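You operate a simulated robot arm through the tools that you are given. There is no shell and no other tool.

Carry out the task below with a simulated robot arm. There is one attempt and no reset: what you move stays moved.

JOB
Grade the used white holder and seat the blue one.
Fine: white holder on the field of its grey; funnel aside, then back over the seat; don't pump. Where these are worked on the way, their far stop is far enough and under half their travel is too little: funnel.

Only the result counts: the job must be done as asked and must still hold three seconds after the hand-in. Knocking over, shifting, dropping, spilling or breaking anything else fails it.

ROBOT AND FRAMES
A 6-joint arm with a two-finger parallel gripper, fixed in place. Base frame: the origin is at the foot of the arm, x ahead of it, y to its left, z up. Readings come in mm, degrees, newtons and seconds.
With the tool pointing down near the work surface it reaches from about 300 to 660 mm from the base axis. Its first joint turns from -115.0 to 115.0 degrees. Payload 3.43 kg.
The tool frame sits at the grasp point between the pads (the TCP): z along the fingers, y along the line on which they close. The tips reach 34 mm beyond it. Largest opening 128 mm; finger width 24, thickness 12; the body of the gripper, 48 by 130 mm, starts 96 mm behind the TCP.
Orientation is that of the tool frame in the base frame, as a unit quaternion [x, y, z, w]. With the fingers straight down and closing along the base's y, the tool's x points along the base's -x, its y along +y and its z along -z.

CONTROLS
- The arm moves only by the tool apply_moves. Its argument "rows" is one flat list of numbers, 6 for each row, row after row: the shift along the base's x, y, z in units of 30 mm (1.0 is 30 mm), then the turn, a rotation vector about the base's x, y, z in units of 5 degrees (1.0 is 5 degrees). In form: [x, y, z, rx, ry, rz, x, y, z, rx, ry, rz, ...]. A call has 1 to 20 rows; each row shifts and turns the commanded pose from where the row before left it. "gripper" is the closure in counts, from 0 (fully open) to 255 (shut), set as the call begins (left out, the last holds). A call with a number of a shift or a turn outside -1 to 1 is refused whole. Rows are played at 5 a second. More than 50 mm and 8.6 degrees between two rows, or a gripper value outside its range, and nothing of the call is played. Where a pose cannot be reached the arm comes as near as it can. A force on the tool above 70 N (or 10 N above the force at the start of the call, whichever is more), or a blocked arm, ends the call early, and 0.2 s more pass. The fingers move at their own pace (about 153 mm/s each) and stop on an object; they squeeze with about 37 N. The grip force told is the motor's: it shows also when the fingers shut on nothing. Time passes only in rows, and 0.2 s behind the last, so rows that do not move let the fingers close. The reply holds the time, the measured pose of the TCP, the force on the tool along the base axes, the opening and the grip force, in the units named above and with some noise, with the torque about the TCP (base axes, N m) and any sound that the robot's microphone picked up, and new pictures: "show" is both (left out), scene, wrist or none.
- Cameras (640 x 400 px; columns grow to the right, rows downward): "scene" is fixed at [220.5, -496, 1647.9]; the picture's right is [0.92, -0.39, 0.00], its down [-0.21, -0.50, -0.84] and it looks along [0.33, 0.78, -0.54] (base axes); focal length 322 px, centre (320, 200). "wrist" rides on the gripper at [76, -11, -160] in the tool frame; the picture's right is [0.15, 0.99, 0.00], its down [-0.88, 0.13, -0.46] and it looks along [-0.45, 0.07, 0.89] (tool axes); focal length 234 px, centre (320, 200). There is no depth. A picture from a camera that has moved, and an enlarged one, comes with that camera's place and axes in the base frame and with its lens. The place of the scene camera against the robot may be out by one fixed shift of up to 25 mm in any direction.
- slide_trunk(by): slides the trunk up (or, below 0, down) by that many mm; the arm rides with it, the base frame stays. It gives what a move gives, with no picture.
- enlarge(camera, box): a new picture of the part [left, top, right, bottom] of that camera's present view, enlarged. It takes no simulated time.
- close_job(): hands the job in; it is judged then, once.

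Nothing tells you positions but the pictures and the camera data. Unless the task says otherwise, let go and move clear before handing in.

The tools are called after ">>>" as a command line: name --argument value ..., lists and objects as JSON in quotes. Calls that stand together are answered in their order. apply_moves: Moves the arm, as the interface text tells. Its arguments: {"type":"object","properties":{"rows":{"type":"array","items":{"type":"number"}},"gripper":{"type":"number"},"show":{"type":"string","enum":["both","scene","wrist","none"]}},"required":["rows"]} The other tools are called the same way: slide_trunk (by) slides the trunk up or down; enlarge (camera, box) takes an enlarged picture of a part of a camera's view; close_job () hands the job in.

At the start:

```text
time: 0.0
eef_pos: [386.7, 213.9, 1229.6]
tool_rot: [0.0, 1.0, 0.0, 0.0]
contact_force: [1.0, -0.3, -0.6]
torque: [-0.03, 0.02, 0.0]
opening: 127.9
grasp_force: 0.0
trunk travel left (down, up): [-900.0, 90.0]
```

scene: 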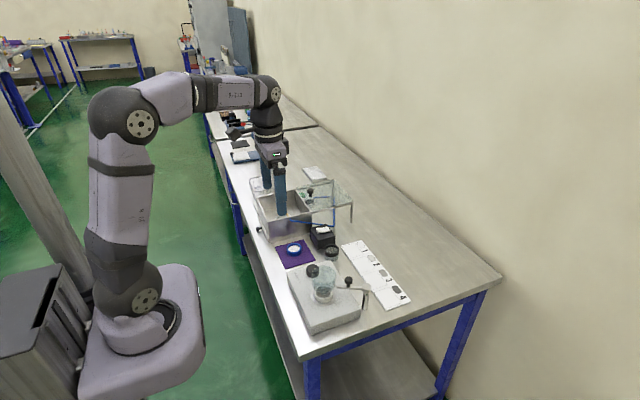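
wrist: 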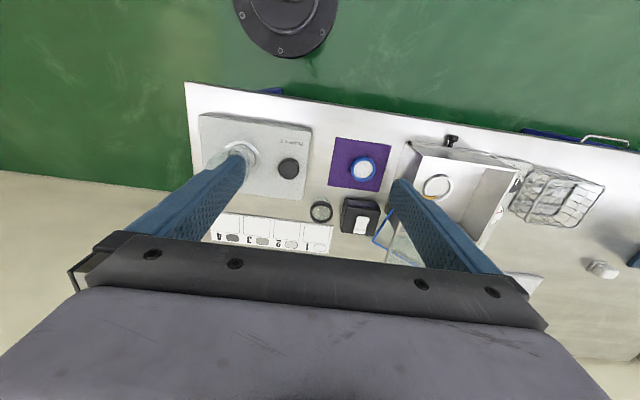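

I see a bench with a pump unit carrying a funnel, a purple mat with a blue-ringed holder, a black box, a chart strip with numbered grey fields 1–4, and a glass-lidded tray. I'll enlarge both views before moving anything.

>>> enlarge --camera "scene" --box '[270, 220, 420, 340]'

>>> enlarge --camera "scene" --box '[220, 140, 370, 260]'

>>> enlarge --camera "wrist" --box '[180, 90, 410, 260]'

>>> enlarge --camera "wrist" --box '[360, 100, 640, 300]'

```text
3.33 times, centred on (345, 280) of scene
camera zoom: at [220.5, -496.0, 1647.9], right [0.92, -0.39, 0.0], down [-0.21, -0.5, -0.84], along [0.33, 0.78, -0.54], focal length 1073 px, centre (237, -67)
```

zoom: 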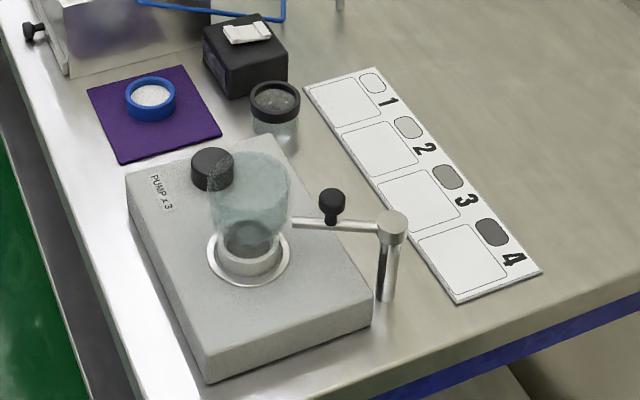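

```text
3.33 times, centred on (295, 200) of scene
camera zoom: at [220.5, -496.0, 1647.9], right [0.92, -0.39, 0.0], down [-0.21, -0.5, -0.84], along [0.33, 0.78, -0.54], focal length 1073 px, centre (403, 200)
```

zoom: 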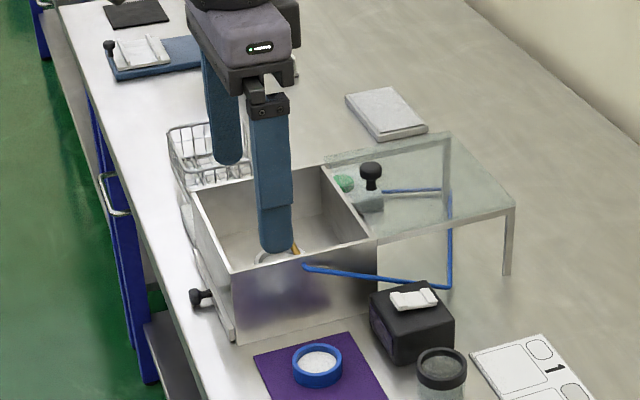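

```text
2.35 times, centred on (295, 175) of wrist
camera zoom: at [311.2, 202.6, 1390.6], right [-0.15, 0.99, 0.0], down [0.88, 0.13, 0.46], along [0.45, 0.07, -0.89], focal length 551 px, centre (379, 259)
```

zoom: 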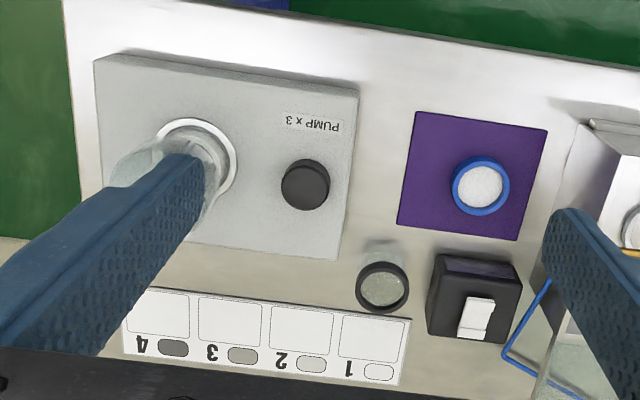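

```text
2.00 times, centred on (500, 200) of wrist
camera zoom: at [311.2, 202.6, 1390.6], right [-0.15, 0.99, 0.0], down [0.88, 0.13, 0.46], along [0.45, 0.07, -0.89], focal length 468 px, centre (-40, 200)
```

zoom: 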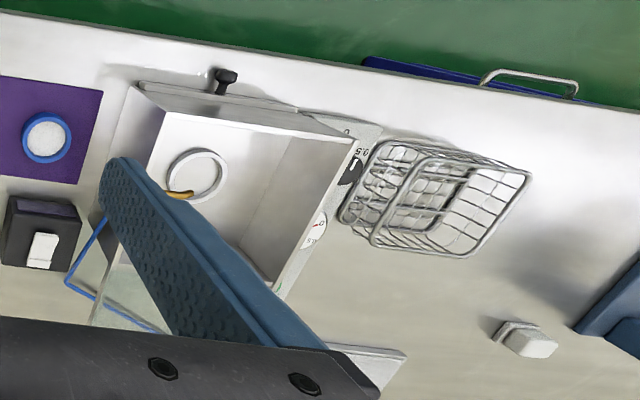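

The blue holder sits on a purple mat at about (469, 324, 900). The funnel and seat are on the pump unit at about (468, 70), and the chart runs along x≈663. I'll move above the pump to see the funnel, the seat and the swing arm.

>>> apply_moves --rows '[0.0, -0.96, -0.8, 0, 0, 0, 0.0, -0.96, -0.8, 0, 0, 0, 0.0, -0.96, -0.8, 0, 0, 0, 0.0, -0.96, -0.8, 0, 0, 0, 0.0, -0.96, -0.8, 0, 0, 0]' --gripper 0

```text
time: 1.2
eef_pos: [387.3, 70.8, 1106.7]
tool_rot: [0.0, 1.0, 0.0, -0.001]
contact_force: [0.3, -0.8, 0.1]
torque: [-0.01, 0.01, 0.0]
opening: 128.1
grasp_force: 0.0
trunk travel left (down, up): [-900.0, 90.0]
camera wrist: at [310.6, 59.3, 1267.6], right [-0.15, 0.99, 0.0], down [0.88, 0.13, 0.46], along [0.45, 0.07, -0.89], focal length 234 px, centre (320, 200)
```

scene: 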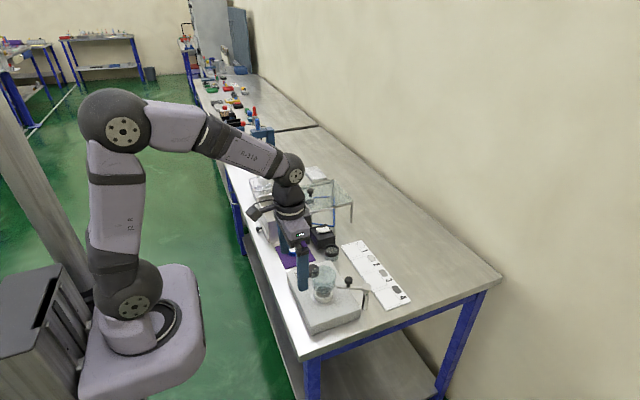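
wrist: 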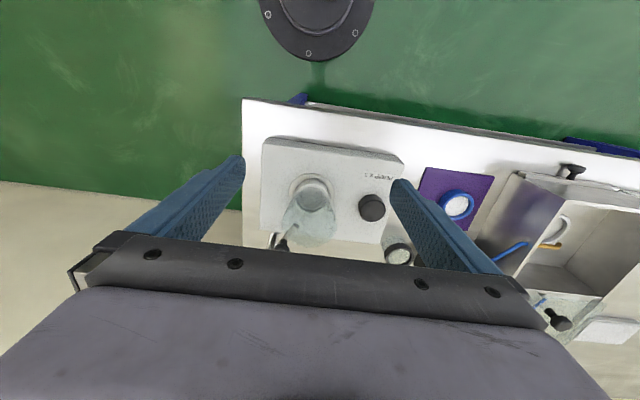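

>>> enlarge --camera "wrist" --box '[230, 110, 430, 260]'

>>> enlarge --camera "wrist" --box '[470, 140, 640, 270]'

>>> enlarge --camera "scene" --box '[285, 240, 385, 330]'

>>> enlarge --camera "scene" --box '[330, 225, 420, 315]'

```text
2.67 times, centred on (330, 185) of wrist
camera zoom: at [310.6, 59.3, 1267.6], right [-0.15, 0.99, 0.0], down [0.88, 0.13, 0.46], along [0.45, 0.07, -0.89], focal length 624 px, centre (293, 240)
```

zoom: 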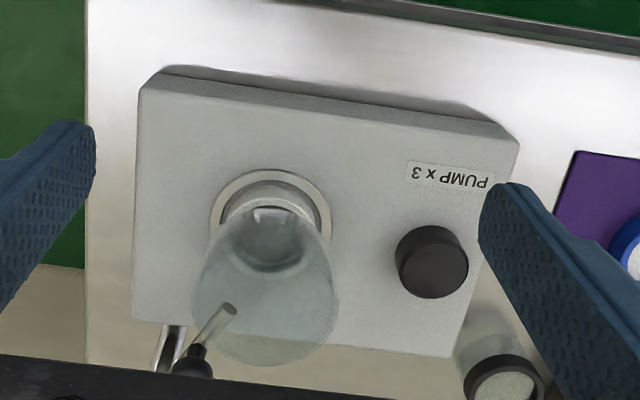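

```text
3.08 times, centred on (555, 205) of wrist
camera zoom: at [310.6, 59.3, 1267.6], right [-0.15, 0.99, 0.0], down [0.88, 0.13, 0.46], along [0.45, 0.07, -0.89], focal length 720 px, centre (-403, 185)
```

zoom: 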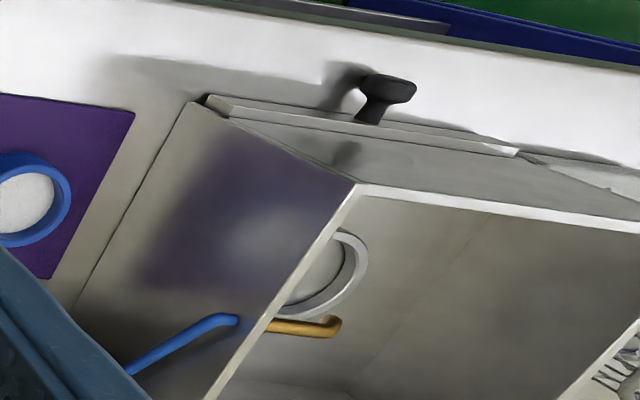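

```text
4.44 times, centred on (335, 285) of scene
camera zoom: at [220.5, -496.0, 1647.9], right [0.92, -0.39, 0.0], down [-0.21, -0.5, -0.84], along [0.33, 0.78, -0.54], focal length 1430 px, centre (253, -178)
```

zoom: 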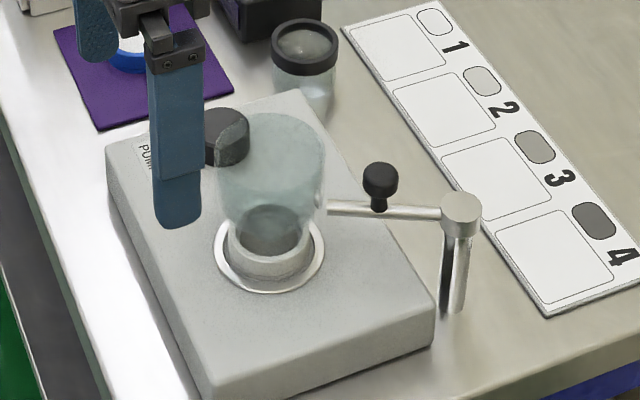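

```text
4.44 times, centred on (375, 270) of scene
camera zoom: at [220.5, -496.0, 1647.9], right [0.92, -0.39, 0.0], down [-0.21, -0.5, -0.84], along [0.33, 0.78, -0.54], focal length 1430 px, centre (76, -111)
```

zoom: 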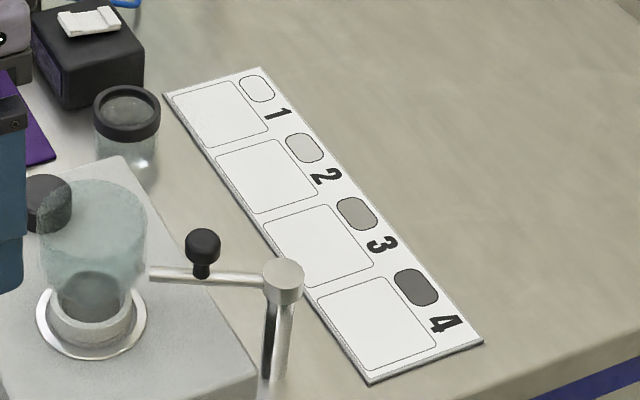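

The funnel is held on a swing arm from a post near (577, 17), with a black knob at about (531, 40, 1000). Next I'll look at the knob, the funnel and the seat from closer up.

>>> apply_moves --rows '[0.8, -0.4, 0, 0, 0, 0, 0.8, -0.4, 0, 0, 0, 0, 0.8, -0.2, 0, 0, 0, 0, 0.8, 0, 0, 0, 0, 0]'

```text
time: 2.2
eef_pos: [485.6, 39.5, 1109.0]
tool_rot: [0.0, 1.0, 0.001, 0.0]
contact_force: [-0.3, -0.2, -1.2]
torque: [-0.01, 0.01, 0.02]
opening: 128.1
grasp_force: 0.1
trunk travel left (down, up): [-900.0, 90.0]
camera wrist: at [408.7, 28.4, 1269.6], right [-0.15, 0.99, 0.0], down [0.88, 0.13, 0.46], along [0.45, 0.07, -0.89], focal length 234 px, centre (320, 200)
```

scene: 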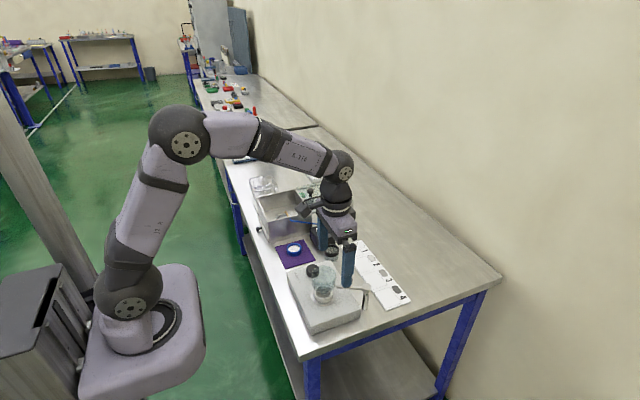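
wrist: 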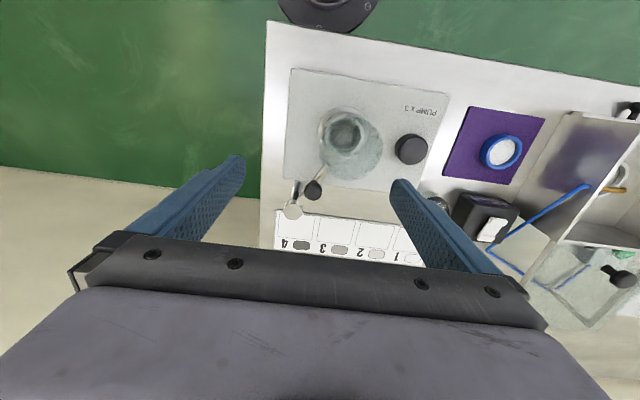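

>>> enlarge --camera "wrist" --box '[260, 70, 450, 260]'

>>> enlarge --camera "wrist" --box '[440, 90, 640, 290]'

```text
2.11 times, centred on (355, 165) of wrist
camera zoom: at [408.7, 28.4, 1269.6], right [-0.15, 0.99, 0.0], down [0.88, 0.13, 0.46], along [0.45, 0.07, -0.89], focal length 493 px, centre (246, 274)
```

zoom: 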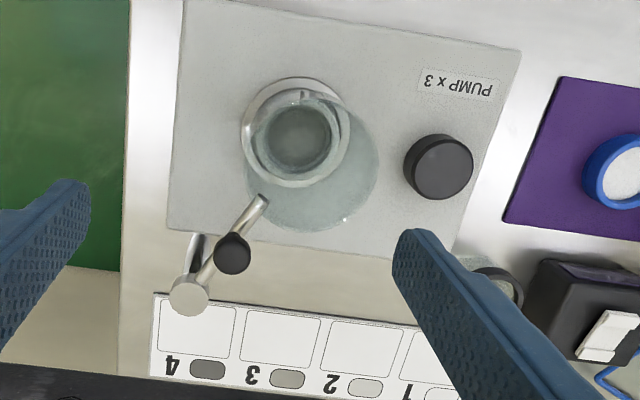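

```text
2.00 times, centred on (540, 190) of wrist
camera zoom: at [408.7, 28.4, 1269.6], right [-0.15, 0.99, 0.0], down [0.88, 0.13, 0.46], along [0.45, 0.07, -0.89], focal length 468 px, centre (-120, 220)
```

zoom: 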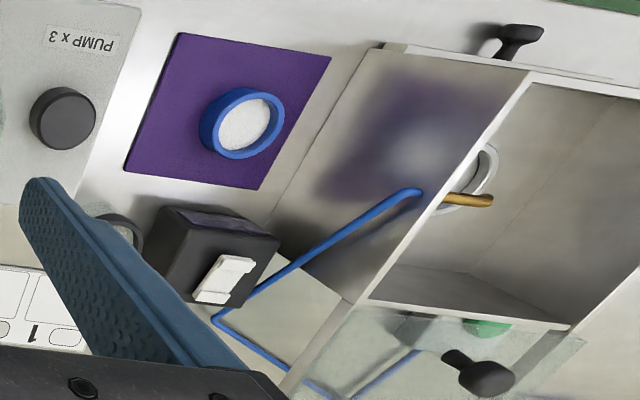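

The knob is at (532, 40), about 50 mm from the post, and the arm lies at roughly 150° from the post to the funnel. I'll turn the gripper so it closes across the swing arm and hover above the knob.

>>> apply_moves --rows '[0.258, 0, -0.27, 0, 0, -0.967, 0.258, 0, -0.27, 0, 0, -0.967, 0.258, 0, -0.27, 0, 0, -0.967, 0.258, 0, -0.27, 0, 0, -0.967, 0.258, 0, -0.27, 0, 0, -0.967, 0.258, 0, -0.27, 0, 0, -0.967]'

```text
time: 3.6
eef_pos: [528.7, 39.8, 1060.0]
tool_rot: [0.251, 0.968, 0.0, -0.001]
contact_force: [0.7, -0.4, -0.6]
torque: [-0.01, 0.02, 0.0]
opening: 128.2
grasp_force: 0.0
trunk travel left (down, up): [-900.0, 90.0]
camera wrist: at [456.8, 66.6, 1221.2], right [0.35, 0.94, 0.0], down [0.83, -0.31, 0.46], along [0.43, -0.16, -0.89], focal length 234 px, centre (320, 200)
```

scene: 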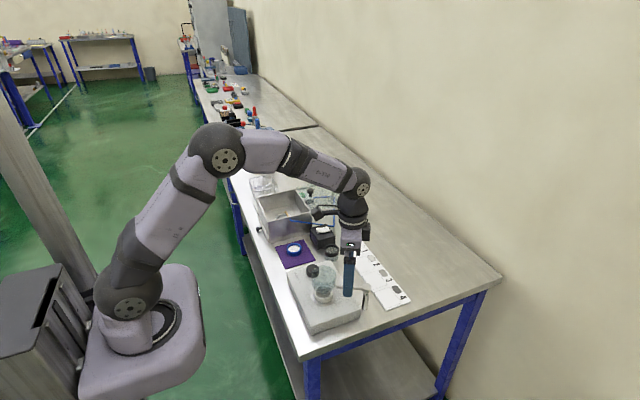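
wrist: 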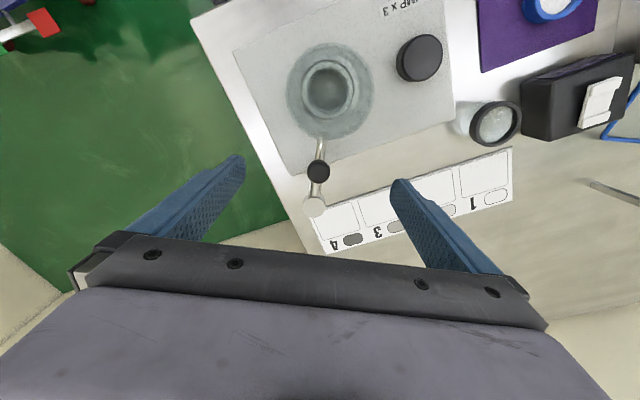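

The knob is centred between the fingertips. I'll descend around it and check before closing.

>>> apply_moves --rows '[0.1, -0.04, -0.45, 0, 0, 0, 0, 0, -0.45, 0, 0, 0, 0, 0, -0.4, 0, 0, 0, 0, 0, 0, 0, 0, 0]'

>>> enlarge --camera "wrist" --box '[220, 60, 420, 220]'

>>> enlarge --camera "scene" --box '[290, 230, 400, 330]'

```text
time: 4.6
eef_pos: [532.3, 37.6, 1022.4]
tool_rot: [0.251, 0.968, 0.0, 0.0]
contact_force: [0.2, 0.3, -0.5]
torque: [-0.02, 0.02, 0.0]
opening: 128.0
grasp_force: 0.1
trunk travel left (down, up): [-900.0, 90.0]
camera wrist: at [459.8, 64.3, 1183.0], right [0.35, 0.94, 0.0], down [0.83, -0.31, 0.46], along [0.43, -0.16, -0.89], focal length 234 px, centre (320, 200)
```

scene: 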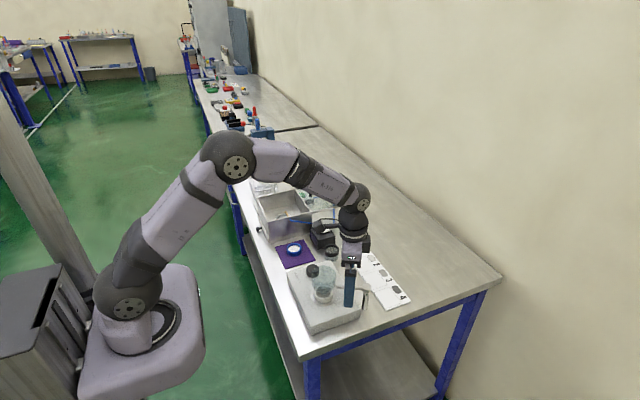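
wrist: 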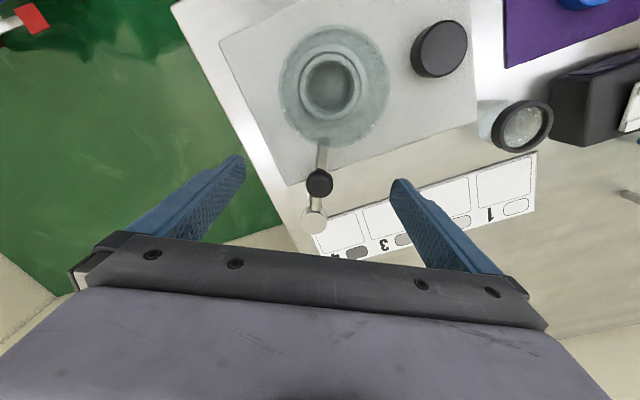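

```text
2.50 times, centred on (320, 140) of wrist
camera zoom: at [459.8, 64.3, 1183.0], right [0.35, 0.94, 0.0], down [0.83, -0.31, 0.46], along [0.43, -0.16, -0.89], focal length 585 px, centre (320, 350)
```

zoom: 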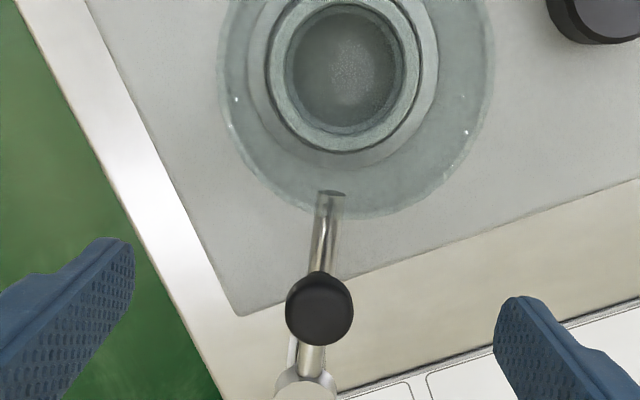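

```text
4.00 times, centred on (345, 280) of scene
camera zoom: at [220.5, -496.0, 1647.9], right [0.92, -0.39, 0.0], down [-0.21, -0.5, -0.84], along [0.33, 0.78, -0.54], focal length 1287 px, centre (220, -120)
```

zoom: 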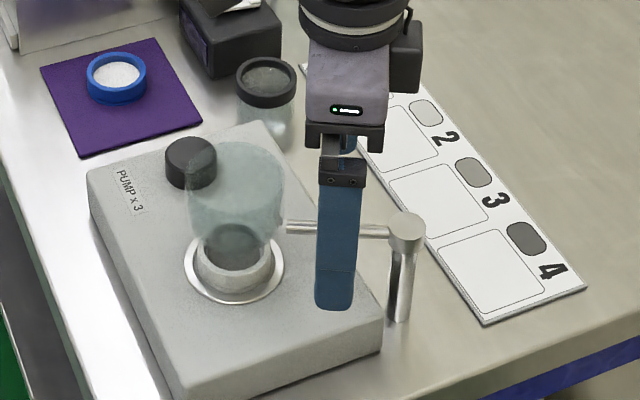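

The fingertips straddle the knob above the arm, so I'll close on it.

>>> apply_moves --rows '[0, 0, 0, 0, 0, 0, 0, 0, 0, 0, 0, 0, 0, 0, 0, 0, 0, 0, 0, 0, 0, 0, 0, 0]' --gripper 255

>>> enlarge --camera "wrist" --box '[220, 60, 420, 220]'

```text
time: 5.6
eef_pos: [532.1, 36.6, 1022.8]
tool_rot: [0.25, 0.968, 0.001, 0.0]
contact_force: [-1.5, -2.5, -1.4]
torque: [-0.13, -0.09, 0.01]
opening: 21.0
grasp_force: 45.4
trunk travel left (down, up): [-900.0, 90.0]
camera wrist: at [459.7, 63.8, 1183.1], right [0.35, 0.94, 0.0], down [0.83, -0.31, 0.46], along [0.43, -0.16, -0.89], focal length 234 px, centre (320, 200)
```

scene: 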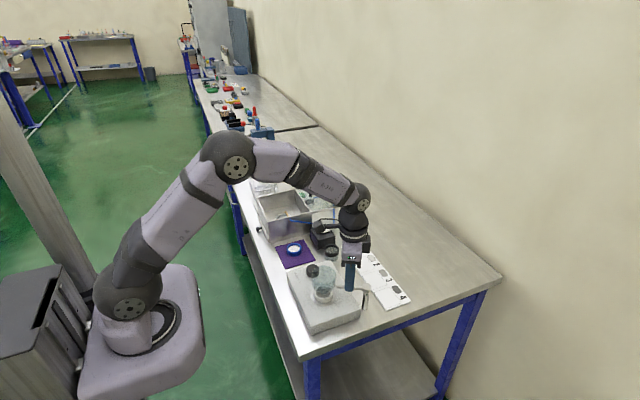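
wrist: 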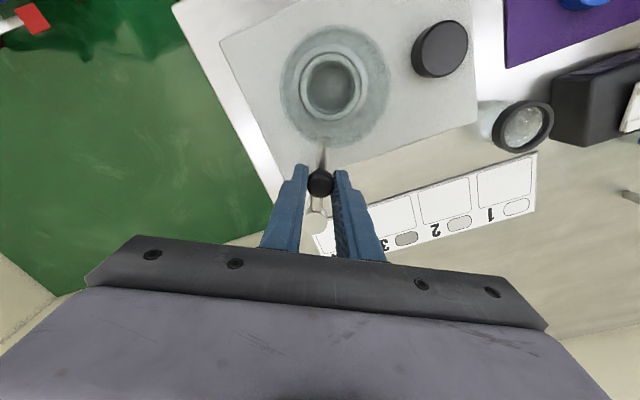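

```text
2.50 times, centred on (320, 140) of wrist
camera zoom: at [459.7, 63.8, 1183.1], right [0.35, 0.94, 0.0], down [0.83, -0.31, 0.46], along [0.43, -0.16, -0.89], focal length 585 px, centre (320, 350)
```

zoom: 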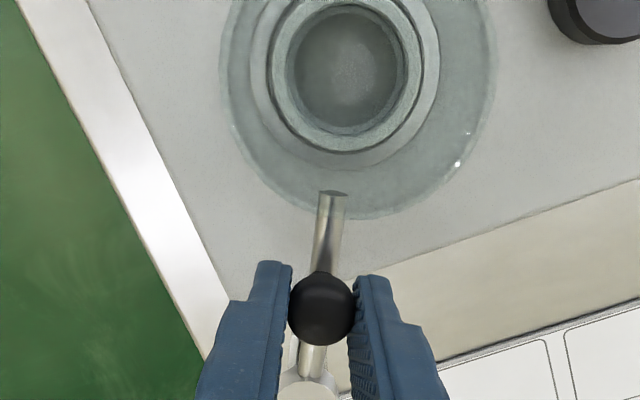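

The knob is gripped with 21 mm between the fingers. I'll test the swing with a few millimetres towards +y and watch the force.

>>> apply_moves --rows '[0.03, 0.06, 0, 0, 0, 0, 0.03, 0.06, 0, 0, 0, 0, 0.03, 0.06, 0, 0, 0, 0, 0, 0, 0, 0, 0, 0]' --show "wrist"

```text
time: 6.6
eef_pos: [531.5, 36.2, 1022.6]
tool_rot: [0.249, 0.968, -0.002, -0.001]
contact_force: [-13.2, -28.2, -0.5]
torque: [-0.48, 0.25, -0.07]
opening: 21.2
grasp_force: 44.8
trunk travel left (down, up): [-900.0, 90.0]
camera wrist: at [460.3, 64.2, 1183.3], right [0.35, 0.94, 0.0], down [0.84, -0.31, 0.45], along [0.42, -0.16, -0.89], focal length 234 px, centre (320, 200)
```

wrist: 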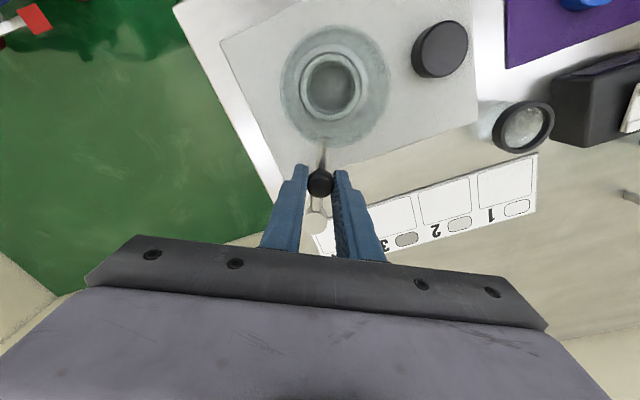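

It resists towards +y, with about 31 N of reaction and no motion, so that side is the closed stop. I'll back off and test towards −y.

>>> apply_moves --rows '[-0.03, -0.06, 0, 0, 0, 0, -0.03, -0.06, 0, 0, 0, 0, -0.03, -0.06, 0, 0, 0, 0, -0.03, -0.06, 0, 0, 0, 0, -0.03, -0.06, 0, 0, 0, 0, -0.03, -0.06, 0, 0, 0, 0, 0, 0, 0, 0, 0, 0]' --show "wrist"

```text
time: 8.2
eef_pos: [529.8, 36.7, 1022.0]
tool_rot: [0.25, 0.968, 0.0, 0.0]
contact_force: [1.0, 8.4, -9.2]
torque: [-0.04, -0.2, 0.34]
opening: 21.0
grasp_force: 45.2
trunk travel left (down, up): [-900.0, 90.0]
camera wrist: at [458.5, 62.7, 1183.0], right [0.35, 0.94, 0.0], down [0.83, -0.31, 0.46], along [0.43, -0.16, -0.89], focal length 234 px, centre (320, 200)
```

wrist: 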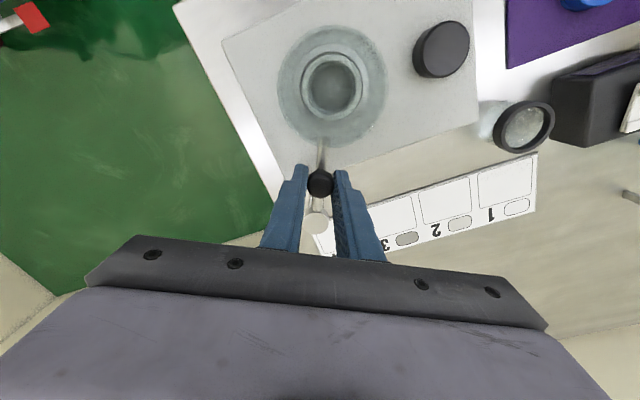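

It gives slightly this way. I'll continue along the arc in small steps and watch the funnel.

>>> apply_moves --rows '[-0.03, -0.06, 0, 0, 0, 0, -0.03, -0.06, 0, 0, 0, 0, -0.03, -0.06, 0, 0, 0, 0, 0, 0, 0, 0, 0, 0, 0, 0, 0, 0, 0, 0]' --show "both"

>>> enlarge --camera "wrist" --box '[220, 60, 420, 220]'

>>> enlarge --camera "scene" --box '[290, 230, 400, 330]'

```text
time: 9.4
eef_pos: [526.8, 27.6, 1023.0]
tool_rot: [0.25, 0.968, -0.001, 0.0]
contact_force: [1.8, 5.5, -6.0]
torque: [0.15, 0.13, 0.27]
opening: 21.1
grasp_force: 45.2
trunk travel left (down, up): [-900.0, 90.0]
camera wrist: at [455.1, 55.2, 1183.5], right [0.35, 0.94, 0.0], down [0.83, -0.31, 0.46], along [0.43, -0.16, -0.89], focal length 234 px, centre (320, 200)
```

scene: 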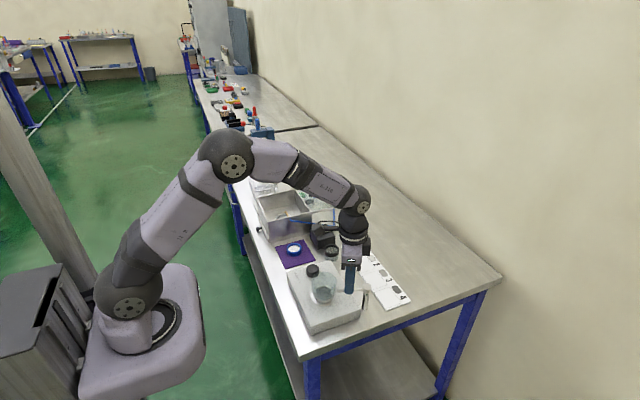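
wrist: 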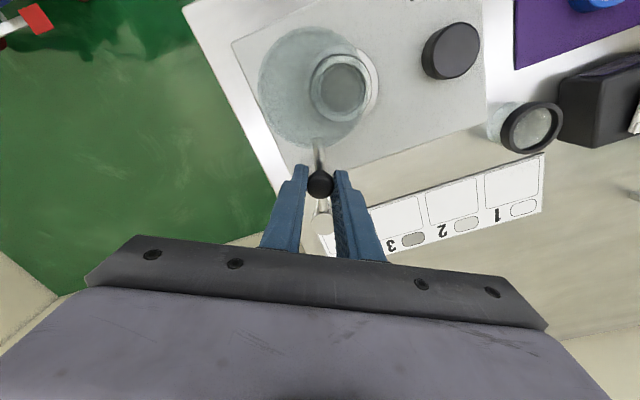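

```text
2.50 times, centred on (320, 140) of wrist
camera zoom: at [455.1, 55.2, 1183.5], right [0.35, 0.94, 0.0], down [0.83, -0.31, 0.46], along [0.43, -0.16, -0.89], focal length 585 px, centre (320, 350)
```

zoom: 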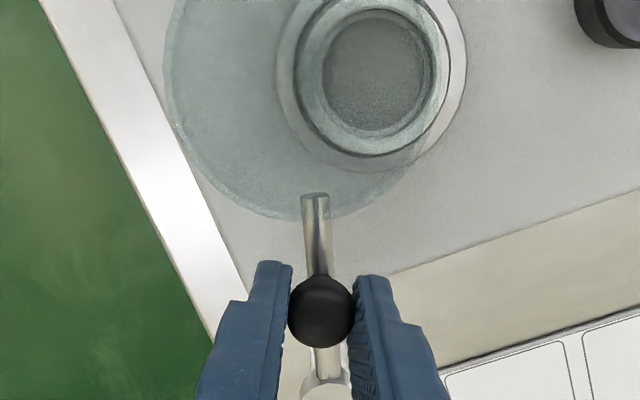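

```text
4.00 times, centred on (345, 280) of scene
camera zoom: at [220.5, -496.0, 1647.9], right [0.92, -0.39, 0.0], down [-0.21, -0.5, -0.84], along [0.33, 0.78, -0.54], focal length 1287 px, centre (220, -120)
```

zoom: 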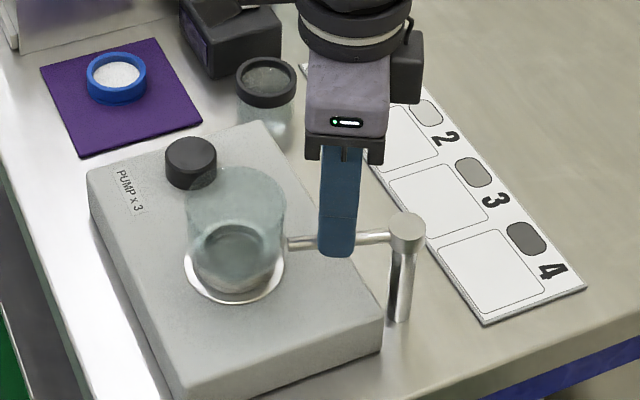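

The funnel swings freely towards −y and the white-rimmed holder stays in the seat. I'll follow the arc about the post, turning the tool with it.

>>> apply_moves --rows '[-0.03, -0.141, 0, 0, 0, 1.0, -0.018, -0.143, 0, 0, 0, 1.0, -0.006, -0.144, 0, 0, 0, 1.0, 0.007, -0.144, 0, 0, 0, 1.0, 0.02, -0.143, 0, 0, 0, 1.0, 0, 0, 0, 0, 0, 0]' --show "both"

>>> enlarge --camera "scene" --box '[290, 230, 400, 330]'

```text
time: 10.8
eef_pos: [525.7, 7.0, 1023.3]
tool_rot: [0.035, 0.999, 0.0, -0.001]
contact_force: [-3.6, 0.0, -5.6]
torque: [-0.09, -0.29, 0.06]
opening: 21.0
grasp_force: 45.1
trunk travel left (down, up): [-900.0, 90.0]
camera wrist: at [449.5, 0.5, 1183.6], right [-0.08, 1.0, 0.0], down [0.89, 0.07, 0.45], along [0.45, 0.04, -0.89], focal length 234 px, centre (320, 200)
```

scene: 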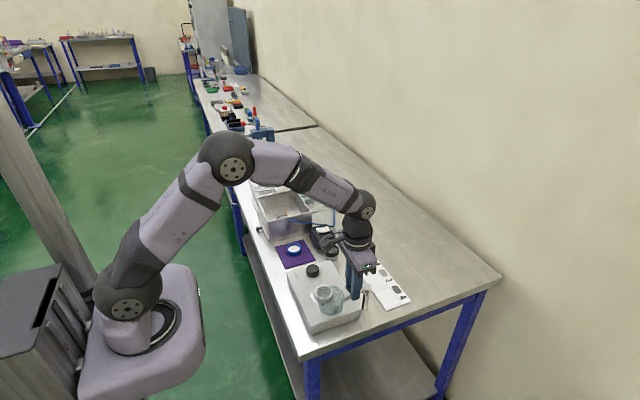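
wrist: 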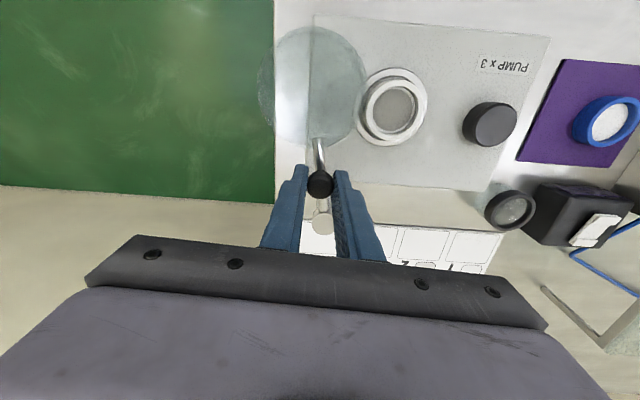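

```text
4.00 times, centred on (345, 280) of scene
camera zoom: at [220.5, -496.0, 1647.9], right [0.92, -0.39, 0.0], down [-0.21, -0.5, -0.84], along [0.33, 0.78, -0.54], focal length 1287 px, centre (220, -120)
```

zoom: 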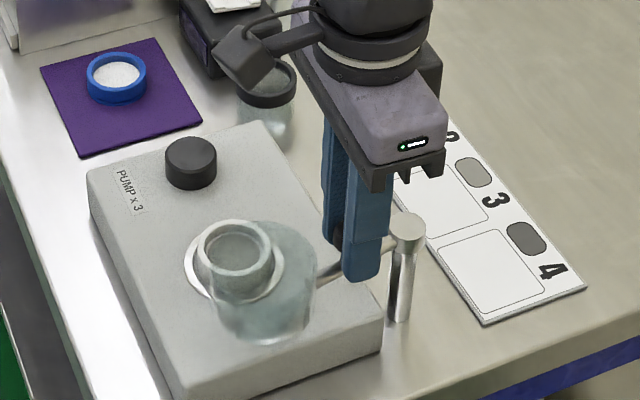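

The white holder with a grey disc is now uncovered in the seat. I'll keep swinging towards the far stop.

>>> apply_moves --rows '[0.032, -0.14, 0, 0, 0, 1.0, 0.044, -0.137, 0, 0, 0, 1.0, 0.056, -0.133, 0, 0, 0, 1.0, 0.067, -0.127, 0, 0, 0, 1.0, 0.078, -0.121, 0, 0, 0, 1.0, 0, 0, 0, 0, 0, 0]' --show "both"

```text
time: 12.2
eef_pos: [534.1, -13.4, 1022.7]
tool_rot: [-0.183, 0.983, 0.0, -0.001]
contact_force: [-4.4, -0.3, -9.0]
torque: [-0.1, 0.38, 0.09]
opening: 21.0
grasp_force: 45.2
trunk travel left (down, up): [-900.0, 90.0]
camera wrist: at [467.4, -51.2, 1183.6], right [-0.49, 0.87, 0.0], down [0.78, 0.44, 0.45], along [0.4, 0.22, -0.89], focal length 234 px, centre (320, 200)
```

scene: 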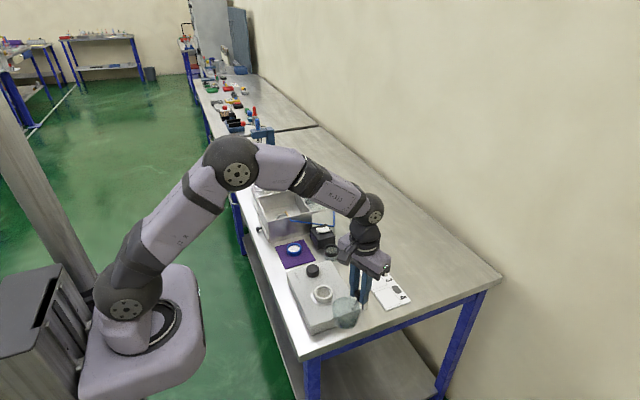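
wrist: 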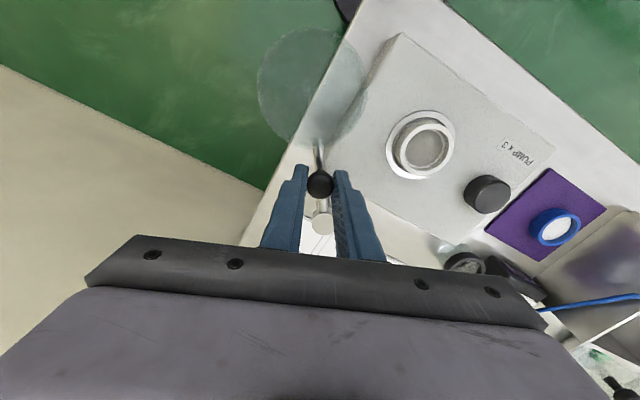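

>>> apply_moves --rows '[0.088, -0.114, 0, 0, 0, 1.0, 0.098, -0.105, 0, 0, 0, 1.0, 0.107, -0.097, 0, 0, 0, 1.0, 0, 0, 0, 0, 0, 0]' --show "none"

```text
time: 13.2
eef_pos: [542.3, -22.3, 1023.9]
tool_rot: [-0.309, 0.951, 0.0, 0.0]
contact_force: [-8.5, 1.7, -1.3]
torque: [0.04, 0.23, -0.12]
opening: 21.3
grasp_force: 44.9
trunk travel left (down, up): [-900.0, 90.0]
```

>>> apply_moves --rows '[0.115, -0.087, 0, 0, 0, 1.0, 0.122, -0.077, 0, 0, 0, 1.0, 0, 0, 0, 0, 0, 0]' --show "both"

```text
time: 14.0
eef_pos: [543.8, -20.2, 1023.3]
tool_rot: [-0.392, 0.92, 0.003, -0.003]
contact_force: [-22.3, 27.1, 1.5]
torque: [0.88, -0.03, 0.02]
opening: 21.3
grasp_force: 44.9
trunk travel left (down, up): [-900.0, 90.0]
camera wrist: at [499.8, -83.5, 1183.6], right [-0.81, 0.58, 0.01], down [0.52, 0.72, 0.45], along [0.26, 0.37, -0.89], focal length 234 px, centre (320, 200)
```

scene: 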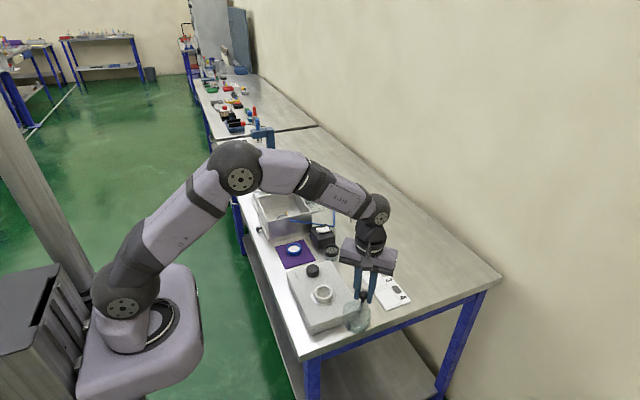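
wrist: 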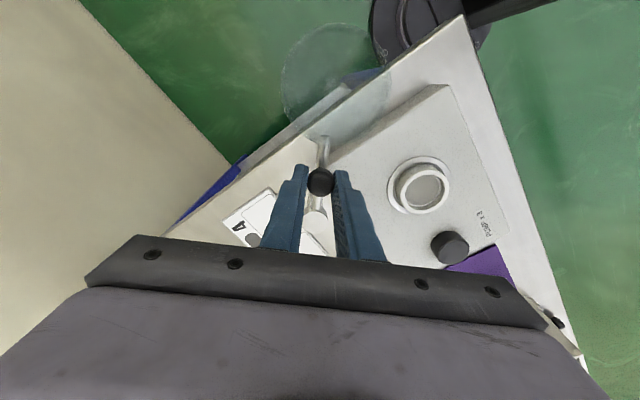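

The far stop is reached at roughly 78° of swing, with 35 N of reaction. I'll relax back onto the stop, then release the knob and watch whether the funnel stays.

>>> apply_moves --rows '[-0.122, 0.077, 0, 0, 0, 0, -0.08, 0.06, 0, 0, 0, 0, 0, 0, 0, 0, 0, 0]' --show "none"

>>> apply_moves --rows '[0, 0, 0, 0, 0, 0, 0, 0, 0, 0, 0, 0]' --gripper 195 --show "both"

```text
time: 14.8
eef_pos: [544.2, -21.1, 1023.4]
tool_rot: [-0.391, 0.92, -0.001, 0.0]
contact_force: [-7.0, 15.3, -4.5]
torque: [-0.23, 0.58, -0.12]
opening: 21.2
grasp_force: 44.8
trunk travel left (down, up): [-900.0, 90.0]
```

```text
time: 15.4
eef_pos: [545.4, -23.5, 1023.4]
tool_rot: [-0.39, 0.921, 0.0, 0.001]
contact_force: [-1.3, 0.1, 1.0]
torque: [-0.01, -0.04, 0.02]
opening: 30.2
grasp_force: 0.0
trunk travel left (down, up): [-900.0, 90.0]
camera wrist: at [499.0, -85.9, 1183.5], right [-0.81, 0.58, 0.0], down [0.52, 0.72, 0.46], along [0.27, 0.37, -0.89], focal length 234 px, centre (320, 200)
```

scene: 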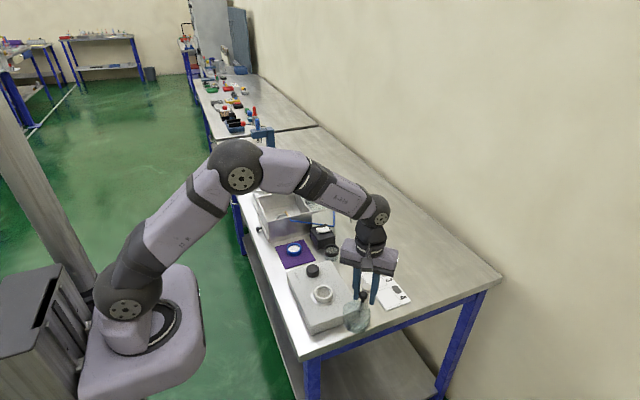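
wrist: 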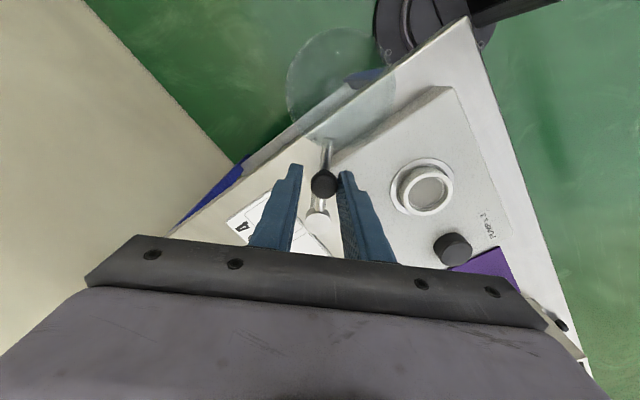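

The funnel stays at the far stop. I'll open fully, lift clear, and move over the seat to read the disc's grey.

>>> apply_moves --rows '[0, 0, 0.9, 0, 0, 0, 0, 0, 0.9, 0, 0, 0, 0, 0, 0.9, 0, 0, 0]' --gripper 180 --show "scene"

>>> enlarge --camera "scene" --box '[280, 220, 420, 340]'

>>> enlarge --camera "wrist" --box '[200, 50, 560, 290]'

```text
time: 16.2
eef_pos: [544.0, -24.2, 1106.6]
tool_rot: [-0.391, 0.92, 0.0, 0.0]
contact_force: [0.0, -0.6, 0.0]
torque: [0.02, -0.02, 0.0]
opening: 37.5
grasp_force: 0.0
trunk travel left (down, up): [-900.0, 90.0]
```

scene: 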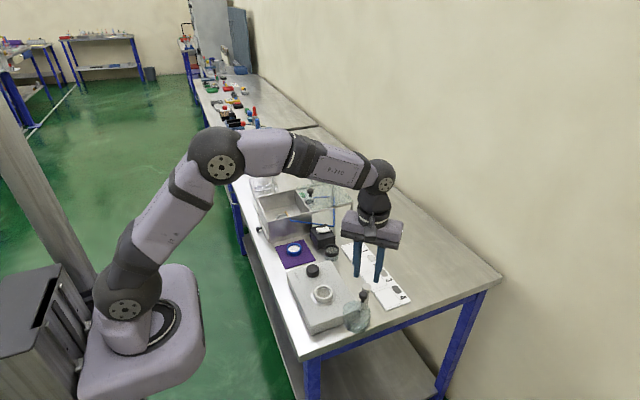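

```text
3.33 times, centred on (350, 280) of scene
camera zoom: at [220.5, -496.0, 1647.9], right [0.92, -0.39, 0.0], down [-0.21, -0.5, -0.84], along [0.33, 0.78, -0.54], focal length 1073 px, centre (220, -67)
```

zoom: 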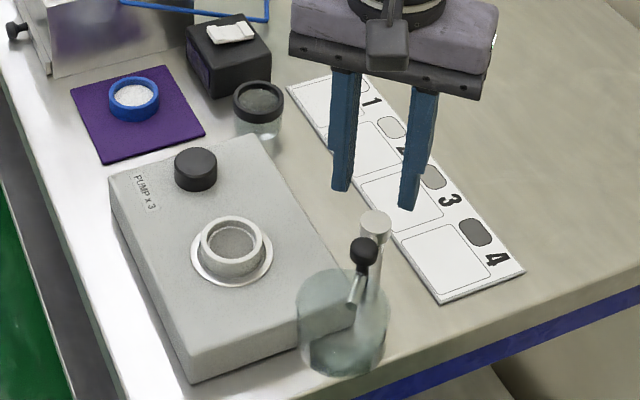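

```text
1.67 times, centred on (380, 170) of wrist
camera zoom: at [498.5, -86.6, 1265.8], right [-0.81, 0.58, 0.0], down [0.52, 0.72, 0.46], along [0.27, 0.37, -0.89], focal length 390 px, centre (220, 250)
```

zoom: 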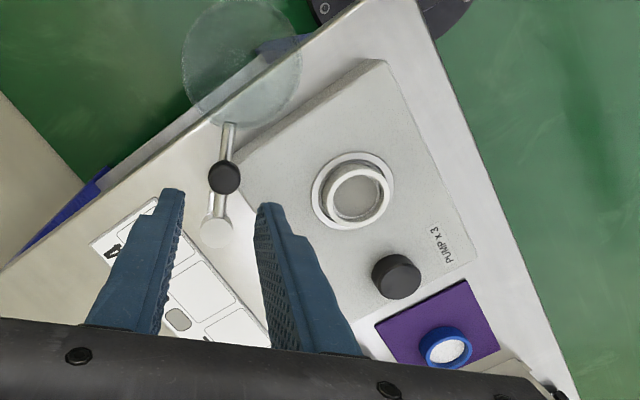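

The funnel is aside at the far stop. I'll square the gripper again and take one view with both the seat and the chart so I can compare greys.

>>> apply_moves --rows '[-0.147, 0.33, 0, 0, 0, -0.92, -0.147, 0.33, 0, 0, 0, -0.92, -0.147, 0.33, 0, 0, 0, -0.92, -0.147, 0.33, 0, 0, 0, -0.92, -0.147, 0.33, 0, 0, 0, -0.92, -0.147, 0.33, 0, 0, 0, -0.92, -0.147, 0.33, 0, 0, 0, -0.92, -0.147, 0.33, 0, 0, 0, -0.92, -0.147, 0.33, 0, 0, 0, -0.92, -0.147, 0.33, 0, 0, 0, -0.92, 0, 0, 0, 0, 0, 0]' --gripper 0 --show "wrist"

>>> enlarge --camera "wrist" --box '[240, 80, 440, 260]'

>>> enlarge --camera "scene" --box '[300, 270, 350, 310]'

>>> enlarge --camera "scene" --box '[340, 235, 415, 310]'

```text
time: 18.6
eef_pos: [502.6, 75.7, 1104.5]
tool_rot: [0.0, 1.0, 0.001, 0.001]
contact_force: [0.4, -0.3, 0.1]
torque: [0.03, -0.02, -0.01]
opening: 128.1
grasp_force: 0.1
trunk travel left (down, up): [-900.0, 90.0]
camera wrist: at [425.7, 64.2, 1265.1], right [-0.15, 0.99, 0.0], down [0.88, 0.13, 0.46], along [0.45, 0.07, -0.89], focal length 234 px, centre (320, 200)
```

wrist: 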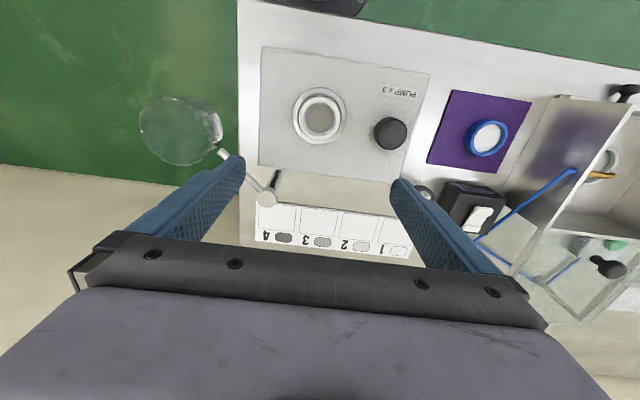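

```text
2.22 times, centred on (340, 170) of wrist
camera zoom: at [425.7, 64.2, 1265.1], right [-0.15, 0.99, 0.0], down [0.88, 0.13, 0.46], along [0.45, 0.07, -0.89], focal length 520 px, centre (276, 267)
```

zoom: 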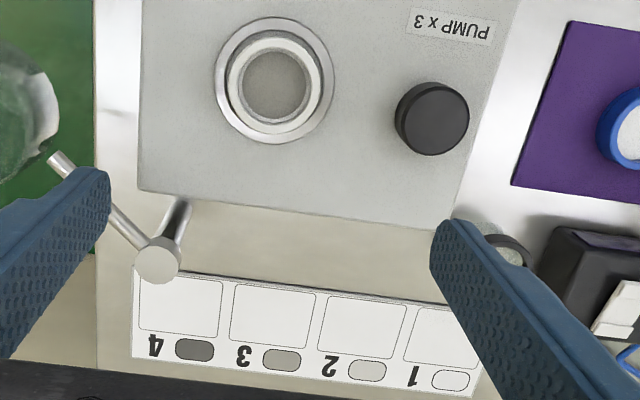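

```text
10.00 times, centred on (325, 290) of scene
camera zoom: at [220.5, -496.0, 1647.9], right [0.92, -0.39, 0.0], down [-0.21, -0.5, -0.84], along [0.33, 0.78, -0.54], focal length 3218 px, centre (270, -700)
```

zoom: 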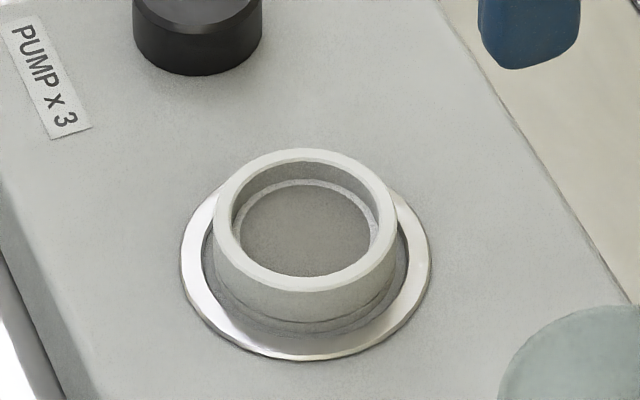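

```text
5.33 times, centred on (378, 272) of scene
camera zoom: at [220.5, -496.0, 1647.9], right [0.92, -0.39, 0.0], down [-0.21, -0.5, -0.84], along [0.33, 0.78, -0.54], focal length 1716 px, centre (13, -187)
```

zoom: 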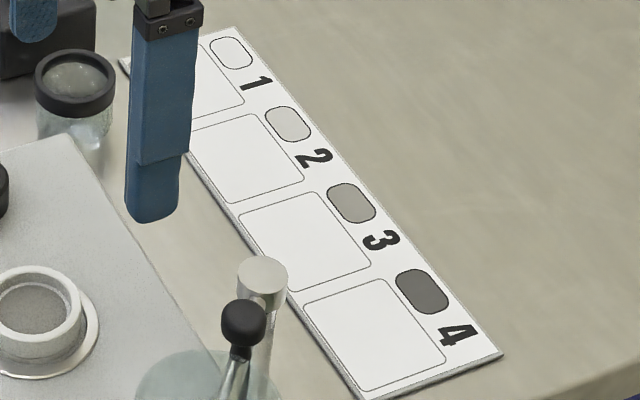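

>>> enlarge --camera "wrist" --box '[300, 95, 340, 140]'

>>> enlarge --camera "wrist" --box '[250, 195, 420, 265]'

>>> enlarge --camera "scene" --box '[305, 240, 415, 310]'

```text
8.89 times, centred on (320, 118) of wrist
camera zoom: at [425.7, 64.2, 1265.1], right [-0.15, 0.99, 0.0], down [0.88, 0.13, 0.46], along [0.45, 0.07, -0.89], focal length 2082 px, centre (320, 933)
```

zoom: 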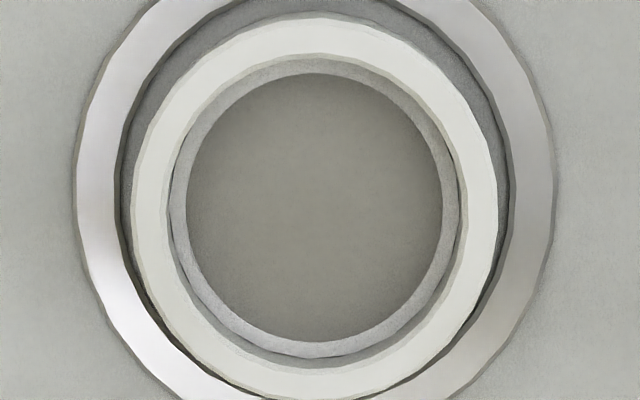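

```text
3.76 times, centred on (335, 230) of wrist
camera zoom: at [425.7, 64.2, 1265.1], right [-0.15, 0.99, 0.0], down [0.88, 0.13, 0.46], along [0.45, 0.07, -0.89], focal length 882 px, centre (264, 87)
```

zoom: 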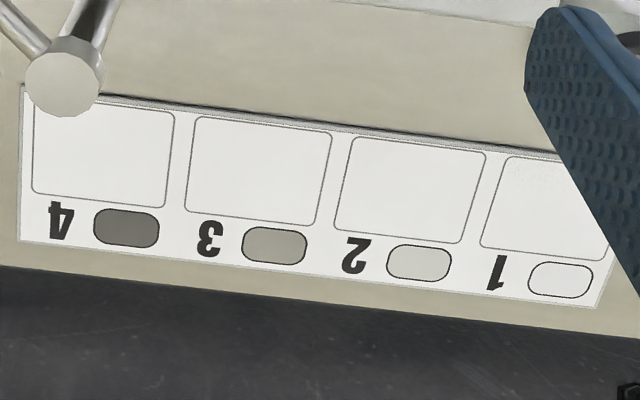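

```text
5.71 times, centred on (360, 275) of scene
camera zoom: at [220.5, -496.0, 1647.9], right [0.92, -0.39, 0.0], down [-0.21, -0.5, -0.84], along [0.33, 0.78, -0.54], focal length 1839 px, centre (91, -229)
```

zoom: 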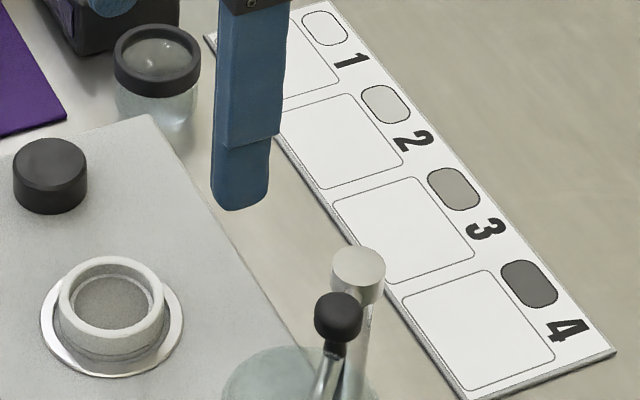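

The disc's grey fits patch 3 best: its ratio to white is about 0.65–0.7, against about 0.73 for patch 3 and 0.45 for patch 4. Field 3 is centred at about (665, 98), which is at the edge of reach, so I'll test that empty-handed first.

>>> apply_moves --rows '[0.91, 0.12, -0.3, 0, 0, 0, 0.91, 0.12, -0.3, 0, 0, 0, 0.91, 0.12, -0.3, 0, 0, 0, 0.91, 0.12, -0.3, 0, 0, 0, 0.91, 0.12, -0.3, 0, 0, 0, 0.91, 0.12, -0.3, 0, 0, 0, 0, 0, 0, 0, 0, 0]' --gripper 0 --show "both"

```text
time: 20.2
eef_pos: [651.0, 94.8, 1046.9]
tool_rot: [0.0, 1.0, 0.0, 0.0]
contact_force: [0.5, 0.2, -0.3]
torque: [-0.02, 0.05, -0.02]
opening: 128.0
grasp_force: 0.1
out of reach, approached as far as the arm can: row 6
trunk travel left (down, up): [-900.0, 90.0]
camera wrist: at [574.2, 83.3, 1207.1], right [-0.15, 0.99, 0.0], down [0.88, 0.13, 0.46], along [0.45, 0.07, -0.89], focal length 234 px, centre (320, 200)
```

scene: 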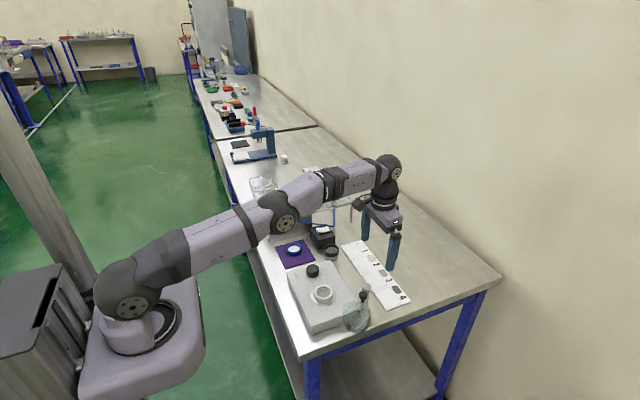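
wrist: 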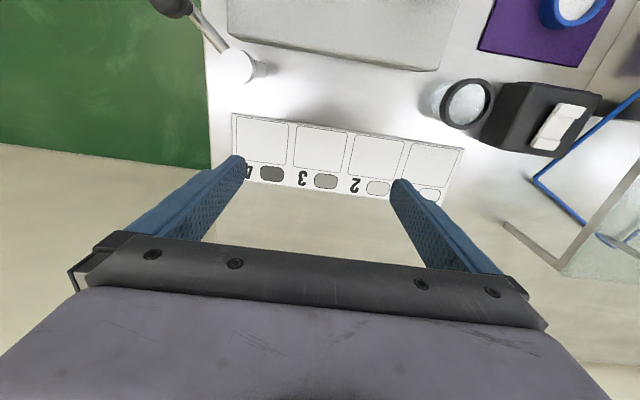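

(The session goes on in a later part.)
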